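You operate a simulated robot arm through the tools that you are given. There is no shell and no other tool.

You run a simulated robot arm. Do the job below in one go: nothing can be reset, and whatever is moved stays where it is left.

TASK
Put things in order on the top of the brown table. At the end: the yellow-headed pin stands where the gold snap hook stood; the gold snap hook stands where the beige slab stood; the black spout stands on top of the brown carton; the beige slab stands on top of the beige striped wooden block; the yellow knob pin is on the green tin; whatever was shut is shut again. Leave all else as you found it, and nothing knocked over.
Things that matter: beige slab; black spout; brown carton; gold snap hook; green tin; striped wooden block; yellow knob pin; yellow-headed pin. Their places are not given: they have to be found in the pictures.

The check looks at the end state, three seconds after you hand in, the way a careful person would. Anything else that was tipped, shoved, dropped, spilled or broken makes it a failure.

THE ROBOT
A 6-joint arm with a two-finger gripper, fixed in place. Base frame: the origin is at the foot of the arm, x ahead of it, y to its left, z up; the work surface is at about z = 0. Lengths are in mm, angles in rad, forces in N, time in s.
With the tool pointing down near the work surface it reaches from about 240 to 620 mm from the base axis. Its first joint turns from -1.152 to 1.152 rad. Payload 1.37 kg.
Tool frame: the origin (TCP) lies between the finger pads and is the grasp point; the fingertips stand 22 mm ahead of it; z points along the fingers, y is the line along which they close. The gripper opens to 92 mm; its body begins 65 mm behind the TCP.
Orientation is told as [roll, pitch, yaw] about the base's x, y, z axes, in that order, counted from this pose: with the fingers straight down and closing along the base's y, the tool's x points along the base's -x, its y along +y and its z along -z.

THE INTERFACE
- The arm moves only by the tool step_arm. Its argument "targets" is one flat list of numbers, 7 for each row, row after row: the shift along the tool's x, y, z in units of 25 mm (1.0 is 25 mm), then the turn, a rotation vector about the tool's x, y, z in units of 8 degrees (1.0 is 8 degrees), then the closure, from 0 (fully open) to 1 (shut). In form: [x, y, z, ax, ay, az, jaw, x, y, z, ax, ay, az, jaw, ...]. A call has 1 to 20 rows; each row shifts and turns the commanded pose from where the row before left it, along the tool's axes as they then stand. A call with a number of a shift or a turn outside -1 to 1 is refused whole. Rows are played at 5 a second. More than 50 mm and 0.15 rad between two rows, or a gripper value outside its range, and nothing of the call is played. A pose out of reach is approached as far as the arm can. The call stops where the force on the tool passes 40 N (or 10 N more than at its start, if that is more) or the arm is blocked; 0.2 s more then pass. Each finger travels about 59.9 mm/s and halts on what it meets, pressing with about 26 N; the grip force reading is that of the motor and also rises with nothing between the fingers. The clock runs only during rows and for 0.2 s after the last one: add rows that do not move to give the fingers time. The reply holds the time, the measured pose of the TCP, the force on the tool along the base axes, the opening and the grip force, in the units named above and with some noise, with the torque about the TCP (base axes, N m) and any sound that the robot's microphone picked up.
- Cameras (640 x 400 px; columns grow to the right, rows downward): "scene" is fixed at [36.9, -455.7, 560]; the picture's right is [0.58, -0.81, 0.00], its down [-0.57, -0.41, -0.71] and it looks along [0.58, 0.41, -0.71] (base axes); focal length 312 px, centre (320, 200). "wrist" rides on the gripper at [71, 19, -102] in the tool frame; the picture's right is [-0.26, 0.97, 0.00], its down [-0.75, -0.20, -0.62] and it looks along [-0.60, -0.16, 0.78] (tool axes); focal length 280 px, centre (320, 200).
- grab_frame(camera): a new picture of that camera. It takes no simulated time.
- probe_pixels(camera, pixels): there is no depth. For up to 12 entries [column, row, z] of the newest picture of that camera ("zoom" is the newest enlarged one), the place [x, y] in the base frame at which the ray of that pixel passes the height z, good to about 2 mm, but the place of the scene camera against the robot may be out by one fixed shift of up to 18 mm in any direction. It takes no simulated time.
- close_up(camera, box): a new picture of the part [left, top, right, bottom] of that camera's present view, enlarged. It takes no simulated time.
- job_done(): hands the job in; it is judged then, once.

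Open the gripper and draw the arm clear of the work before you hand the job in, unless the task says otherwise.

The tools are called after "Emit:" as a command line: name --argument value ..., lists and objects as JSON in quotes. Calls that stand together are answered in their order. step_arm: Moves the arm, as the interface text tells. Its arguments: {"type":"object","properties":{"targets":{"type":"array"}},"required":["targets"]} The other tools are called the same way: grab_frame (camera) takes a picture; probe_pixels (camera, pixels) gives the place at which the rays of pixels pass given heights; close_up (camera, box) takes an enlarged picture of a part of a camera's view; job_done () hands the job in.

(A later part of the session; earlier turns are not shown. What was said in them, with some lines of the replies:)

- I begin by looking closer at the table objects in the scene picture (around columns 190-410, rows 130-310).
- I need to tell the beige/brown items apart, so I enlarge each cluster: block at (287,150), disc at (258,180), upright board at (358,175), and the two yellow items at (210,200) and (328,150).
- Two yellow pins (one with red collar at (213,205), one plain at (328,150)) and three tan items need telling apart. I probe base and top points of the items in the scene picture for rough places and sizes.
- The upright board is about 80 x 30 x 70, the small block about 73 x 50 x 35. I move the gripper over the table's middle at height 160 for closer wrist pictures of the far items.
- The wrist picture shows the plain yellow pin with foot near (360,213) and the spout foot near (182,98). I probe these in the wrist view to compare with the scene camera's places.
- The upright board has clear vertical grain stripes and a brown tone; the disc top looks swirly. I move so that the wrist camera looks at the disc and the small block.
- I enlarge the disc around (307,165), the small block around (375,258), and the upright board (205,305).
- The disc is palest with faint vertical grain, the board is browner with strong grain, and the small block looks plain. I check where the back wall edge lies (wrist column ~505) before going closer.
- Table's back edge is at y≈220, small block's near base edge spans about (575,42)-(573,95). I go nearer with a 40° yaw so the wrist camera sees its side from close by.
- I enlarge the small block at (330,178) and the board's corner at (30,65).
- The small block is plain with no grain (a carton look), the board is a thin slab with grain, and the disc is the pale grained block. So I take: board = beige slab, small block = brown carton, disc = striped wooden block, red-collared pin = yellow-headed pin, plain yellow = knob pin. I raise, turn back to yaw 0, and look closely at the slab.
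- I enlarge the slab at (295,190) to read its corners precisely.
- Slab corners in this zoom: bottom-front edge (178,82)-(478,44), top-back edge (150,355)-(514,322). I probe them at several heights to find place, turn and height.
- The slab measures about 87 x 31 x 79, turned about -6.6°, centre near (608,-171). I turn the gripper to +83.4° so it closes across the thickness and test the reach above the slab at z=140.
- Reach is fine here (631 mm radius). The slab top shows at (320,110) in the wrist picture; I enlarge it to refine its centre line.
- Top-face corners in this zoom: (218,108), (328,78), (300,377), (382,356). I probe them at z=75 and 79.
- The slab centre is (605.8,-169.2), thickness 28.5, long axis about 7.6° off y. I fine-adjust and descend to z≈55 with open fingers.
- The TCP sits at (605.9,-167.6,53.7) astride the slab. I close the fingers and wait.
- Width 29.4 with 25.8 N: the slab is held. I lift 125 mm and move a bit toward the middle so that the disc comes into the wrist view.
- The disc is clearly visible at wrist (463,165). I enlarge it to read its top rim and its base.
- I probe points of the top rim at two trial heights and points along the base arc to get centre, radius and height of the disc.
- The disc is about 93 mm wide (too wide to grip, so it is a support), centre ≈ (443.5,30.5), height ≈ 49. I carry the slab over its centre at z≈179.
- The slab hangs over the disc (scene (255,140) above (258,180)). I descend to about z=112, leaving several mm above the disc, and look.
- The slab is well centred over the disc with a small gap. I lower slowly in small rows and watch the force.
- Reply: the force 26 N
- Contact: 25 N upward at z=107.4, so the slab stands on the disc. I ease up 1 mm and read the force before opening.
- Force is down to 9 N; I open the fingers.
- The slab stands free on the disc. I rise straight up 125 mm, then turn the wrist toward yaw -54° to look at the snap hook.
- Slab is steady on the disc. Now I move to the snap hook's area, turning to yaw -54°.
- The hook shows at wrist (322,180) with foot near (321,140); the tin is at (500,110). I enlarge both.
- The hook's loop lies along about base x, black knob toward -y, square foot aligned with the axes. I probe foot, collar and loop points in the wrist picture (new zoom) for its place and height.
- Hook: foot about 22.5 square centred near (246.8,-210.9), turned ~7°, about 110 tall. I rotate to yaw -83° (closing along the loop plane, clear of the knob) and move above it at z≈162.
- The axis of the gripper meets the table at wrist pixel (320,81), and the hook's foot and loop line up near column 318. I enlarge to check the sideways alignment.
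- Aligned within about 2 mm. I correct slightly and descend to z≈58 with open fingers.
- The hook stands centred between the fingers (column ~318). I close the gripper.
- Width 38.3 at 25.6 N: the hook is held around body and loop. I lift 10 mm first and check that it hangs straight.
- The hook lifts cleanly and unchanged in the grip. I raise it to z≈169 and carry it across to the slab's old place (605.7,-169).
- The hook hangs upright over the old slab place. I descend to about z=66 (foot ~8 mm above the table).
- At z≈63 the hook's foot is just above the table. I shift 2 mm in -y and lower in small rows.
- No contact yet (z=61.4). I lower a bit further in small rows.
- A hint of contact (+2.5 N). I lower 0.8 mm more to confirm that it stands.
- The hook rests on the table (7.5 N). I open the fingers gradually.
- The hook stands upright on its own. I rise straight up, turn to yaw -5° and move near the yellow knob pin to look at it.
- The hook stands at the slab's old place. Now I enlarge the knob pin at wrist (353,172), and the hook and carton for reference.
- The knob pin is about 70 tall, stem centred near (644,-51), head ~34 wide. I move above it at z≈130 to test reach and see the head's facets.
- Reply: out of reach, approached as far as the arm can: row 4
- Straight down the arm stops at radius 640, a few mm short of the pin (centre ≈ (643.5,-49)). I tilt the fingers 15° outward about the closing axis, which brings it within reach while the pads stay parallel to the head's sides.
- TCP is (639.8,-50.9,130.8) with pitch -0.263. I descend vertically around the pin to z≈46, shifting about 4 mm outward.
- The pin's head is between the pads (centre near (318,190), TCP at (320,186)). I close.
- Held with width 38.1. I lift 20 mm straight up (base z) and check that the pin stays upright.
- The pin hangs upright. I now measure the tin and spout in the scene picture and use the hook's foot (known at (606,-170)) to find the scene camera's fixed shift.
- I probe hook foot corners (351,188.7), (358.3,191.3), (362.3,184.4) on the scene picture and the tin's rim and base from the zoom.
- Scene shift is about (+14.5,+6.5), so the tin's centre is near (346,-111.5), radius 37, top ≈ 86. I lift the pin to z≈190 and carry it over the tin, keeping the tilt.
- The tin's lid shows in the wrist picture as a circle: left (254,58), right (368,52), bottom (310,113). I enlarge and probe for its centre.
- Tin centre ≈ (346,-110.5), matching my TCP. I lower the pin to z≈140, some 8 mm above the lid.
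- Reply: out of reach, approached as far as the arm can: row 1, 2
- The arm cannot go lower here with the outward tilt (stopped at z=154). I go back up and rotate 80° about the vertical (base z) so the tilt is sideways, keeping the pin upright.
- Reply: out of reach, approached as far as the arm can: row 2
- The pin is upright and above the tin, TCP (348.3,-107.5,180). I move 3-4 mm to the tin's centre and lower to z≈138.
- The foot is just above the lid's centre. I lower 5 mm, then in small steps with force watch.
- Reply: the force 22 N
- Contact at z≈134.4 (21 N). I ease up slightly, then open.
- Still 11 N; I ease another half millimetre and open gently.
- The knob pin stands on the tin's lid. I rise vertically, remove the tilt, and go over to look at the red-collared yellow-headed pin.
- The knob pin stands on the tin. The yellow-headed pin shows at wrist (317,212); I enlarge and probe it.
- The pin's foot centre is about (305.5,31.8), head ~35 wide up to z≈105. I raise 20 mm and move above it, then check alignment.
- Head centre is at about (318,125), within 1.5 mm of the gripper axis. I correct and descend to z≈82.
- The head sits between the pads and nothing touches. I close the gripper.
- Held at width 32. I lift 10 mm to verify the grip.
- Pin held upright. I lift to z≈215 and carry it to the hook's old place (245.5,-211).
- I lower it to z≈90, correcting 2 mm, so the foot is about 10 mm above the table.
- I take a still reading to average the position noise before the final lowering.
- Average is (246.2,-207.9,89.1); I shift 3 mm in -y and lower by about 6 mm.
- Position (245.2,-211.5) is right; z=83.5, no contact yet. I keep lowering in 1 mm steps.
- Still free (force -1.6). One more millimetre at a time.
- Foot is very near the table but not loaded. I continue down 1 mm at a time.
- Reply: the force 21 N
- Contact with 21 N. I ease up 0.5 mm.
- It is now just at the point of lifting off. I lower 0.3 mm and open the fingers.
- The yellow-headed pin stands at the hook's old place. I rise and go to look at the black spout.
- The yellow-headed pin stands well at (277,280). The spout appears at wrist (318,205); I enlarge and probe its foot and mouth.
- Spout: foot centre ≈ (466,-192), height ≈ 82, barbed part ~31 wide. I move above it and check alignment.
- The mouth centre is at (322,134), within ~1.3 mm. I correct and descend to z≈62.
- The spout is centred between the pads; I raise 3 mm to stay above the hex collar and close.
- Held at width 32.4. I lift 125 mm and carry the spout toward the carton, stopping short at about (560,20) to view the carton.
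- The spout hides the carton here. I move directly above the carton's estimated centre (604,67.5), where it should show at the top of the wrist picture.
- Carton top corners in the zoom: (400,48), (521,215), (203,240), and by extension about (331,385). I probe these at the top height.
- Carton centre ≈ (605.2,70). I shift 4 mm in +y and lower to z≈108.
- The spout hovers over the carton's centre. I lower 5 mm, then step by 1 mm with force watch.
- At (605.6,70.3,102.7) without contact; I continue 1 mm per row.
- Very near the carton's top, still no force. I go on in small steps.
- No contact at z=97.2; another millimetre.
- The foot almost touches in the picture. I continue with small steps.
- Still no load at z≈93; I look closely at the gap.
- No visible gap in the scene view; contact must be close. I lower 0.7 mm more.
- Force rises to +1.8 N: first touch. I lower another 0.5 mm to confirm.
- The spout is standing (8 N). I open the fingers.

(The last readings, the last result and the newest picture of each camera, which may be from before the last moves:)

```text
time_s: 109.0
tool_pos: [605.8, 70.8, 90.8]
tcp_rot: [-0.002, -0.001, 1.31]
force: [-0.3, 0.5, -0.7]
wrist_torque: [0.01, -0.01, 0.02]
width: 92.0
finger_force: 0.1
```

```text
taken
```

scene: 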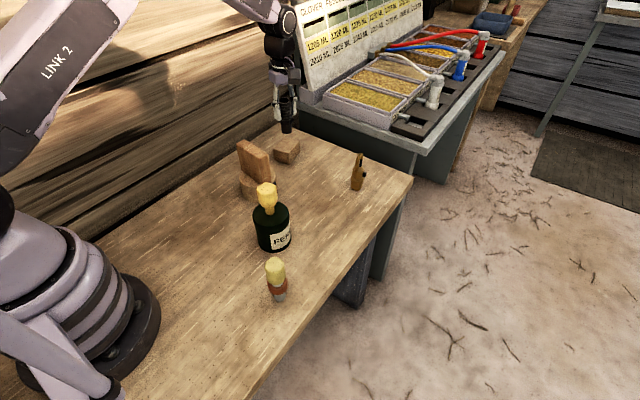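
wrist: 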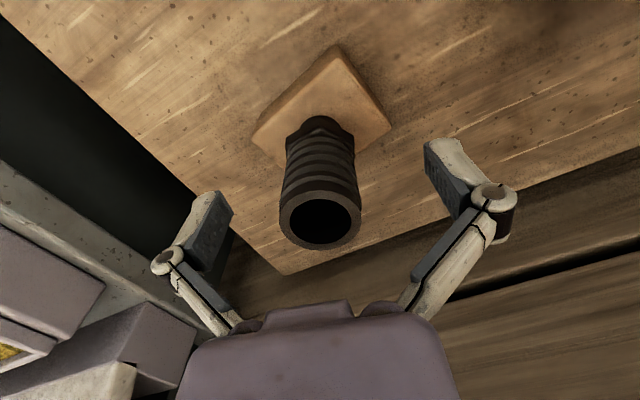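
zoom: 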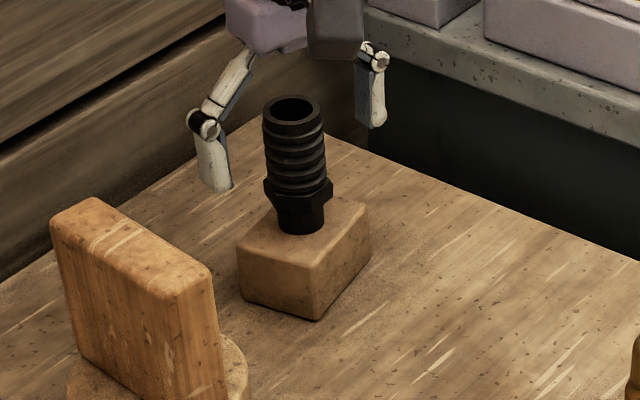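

The spout stands on the carton. I rise straight up and draw the arm back to the starting area, then inspect everything.

Emit:
step_arm --targets '[0, 0, -0.8, 0, 0, 0, 0, 0, 0, -1, 0, 0, 0, 0, 0, 0, -1, 0, 0, 0, 0, 0, 0, -1, 0, 0, 0, 0, 0, 0, -1, 0, 0, 0, 0, 0, 0, -1, 0, 0, 0, 0, 0.889, 0.44, -0.16, 0, 0, 0, 0, 0.889, 0.44, -0.16, 0, 0, 0, 0, 0.889, 0.44, -0.16, 0, 0, 0, 0, 0.889, 0.44, -0.16, 0, 0, 0, 0, 0.889, 0.44, -0.16, 0, 0, 0, 0, 0.889, 0.44, -0.16, 0, 0, 0, 0, 0.889, 0.44, -0.16, 0, 0, 0, 0, 0.889, 0.44, -0.16, 0, 0, 0, 0, 0.889, 0.44, -0.16, 0, 0, 0, 0, 0.889, 0.44, -0.16, 0, 0, 0, 0, 0.889, 0.44, -0.16, 0, 0, 0, 0, 0.889, 0.44, -0.16, 0, 0, 0, 0, 0, 0, 0, 0, 0, 0, 0]'

Emit:
grab_frame --camera "scene"

Emit:
close_up --camera "scene" --box '[200, 110, 400, 310]'

Emit:
grab_frame --camera "wrist"

```text
time_s: 113.0
tool_pos: [409.3, -152.8, 285.3]
tcp_rot: [-0.001, 0.001, 1.312]
force: [0.1, 0.0, -0.7]
wrist_torque: [-0.02, 0.03, 0.02]
width: 92.0
finger_force: 0.0
```

```text
taken
```

scene: 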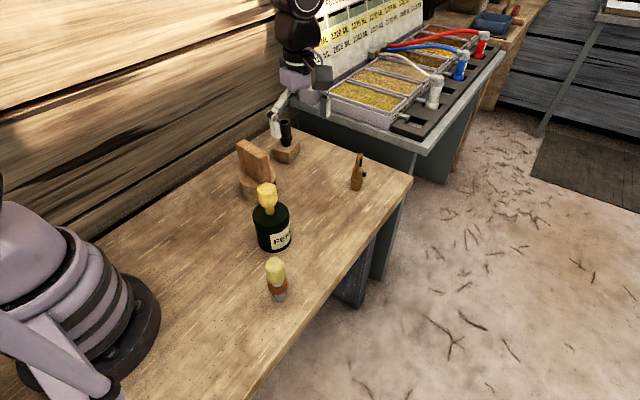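

```text
2.00 times, centred on (300, 210) of scene
```

zoom: 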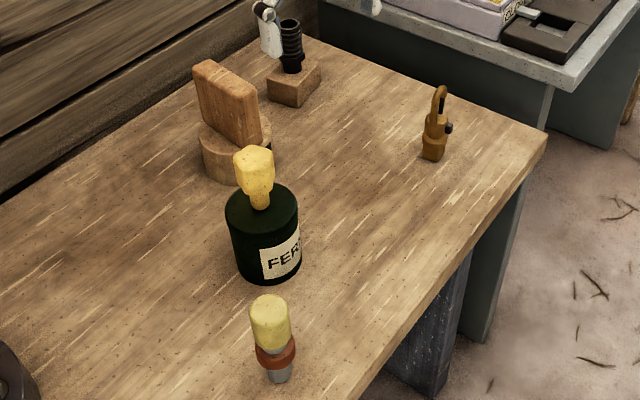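

```text
taken
```

wrist: 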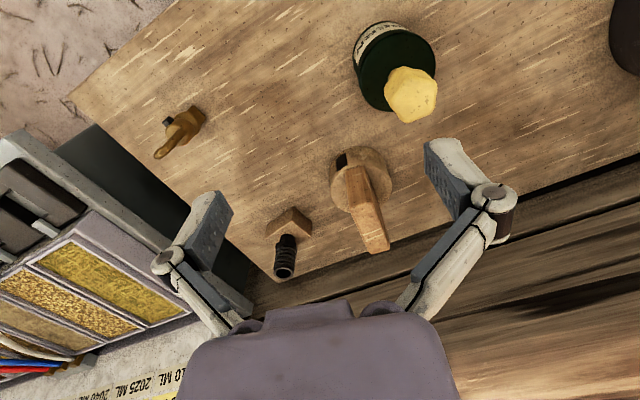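

All items stand. I verify the yellow-headed pin's foot against the hook's old foot (scene reading centre (233.4,-216)) with a close-up.

Emit:
close_up --camera "scene" --box '[255, 250, 305, 310]'

Emit:
close_up --camera "scene" --box '[225, 120, 305, 215]'

```text
6.67 times, centred on (280, 280) of scene
```

zoom: 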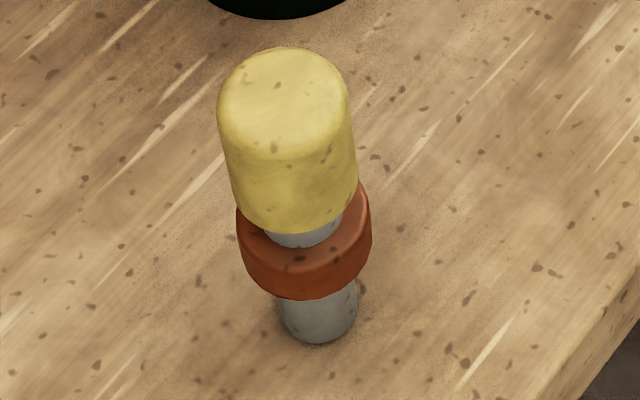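

```text
4.21 times, centred on (265, 168) of scene
```

zoom: 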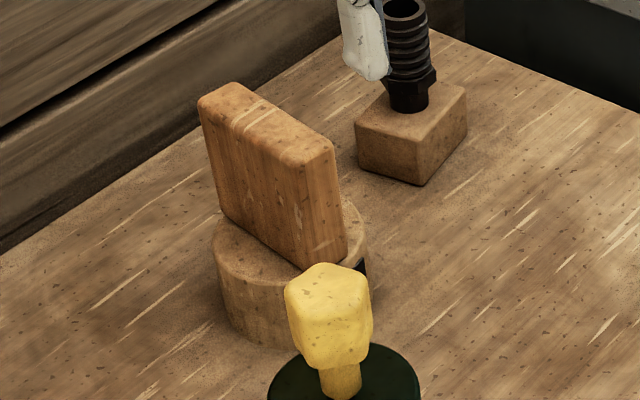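

All five placements are upright and in place: the slab on the disc block, hook at the slab's old spot, yellow-headed pin at the hook's old spot (within a few mm), knob pin on the tin, spout on the carton; the gripper is open and clear. I hand in the job.

Emit:
job_done

```text
The job is handed in.
```

I handed in the job with all five placements made and everything standing upright in the last pictures; the check's result has not come back.

| Item | Where it ended up |
|---|---|
| Yellow-headed pin (red collar) | Where the gold snap hook stood, about 4 mm off by the scene picture |
| Gold snap hook | Where the beige slab stood, within about 2 mm |
| Beige slab | On the round wooden block |
| Black spout | On the brown carton, near its centre |
| Yellow knob pin | On the green tin's lid, near its centre |

**Reading the names:** three items were all some shade of tan or brown, so I had to decide which was which:
- **Beige slab:** the thin upright board.
- **Brown carton:** the plain small box.
- **Beige striped wooden block:** the pale round one. It is about 93 mm across, too wide for the gripper, so it could only be a support.

The board looks browner than the small box, so that pair is the part I am least sure of. I chose by shape and by what could be stacked safely.

I opened nothing, so nothing needed shutting. The gripper is open and the arm is back near its start position, clear of the table.
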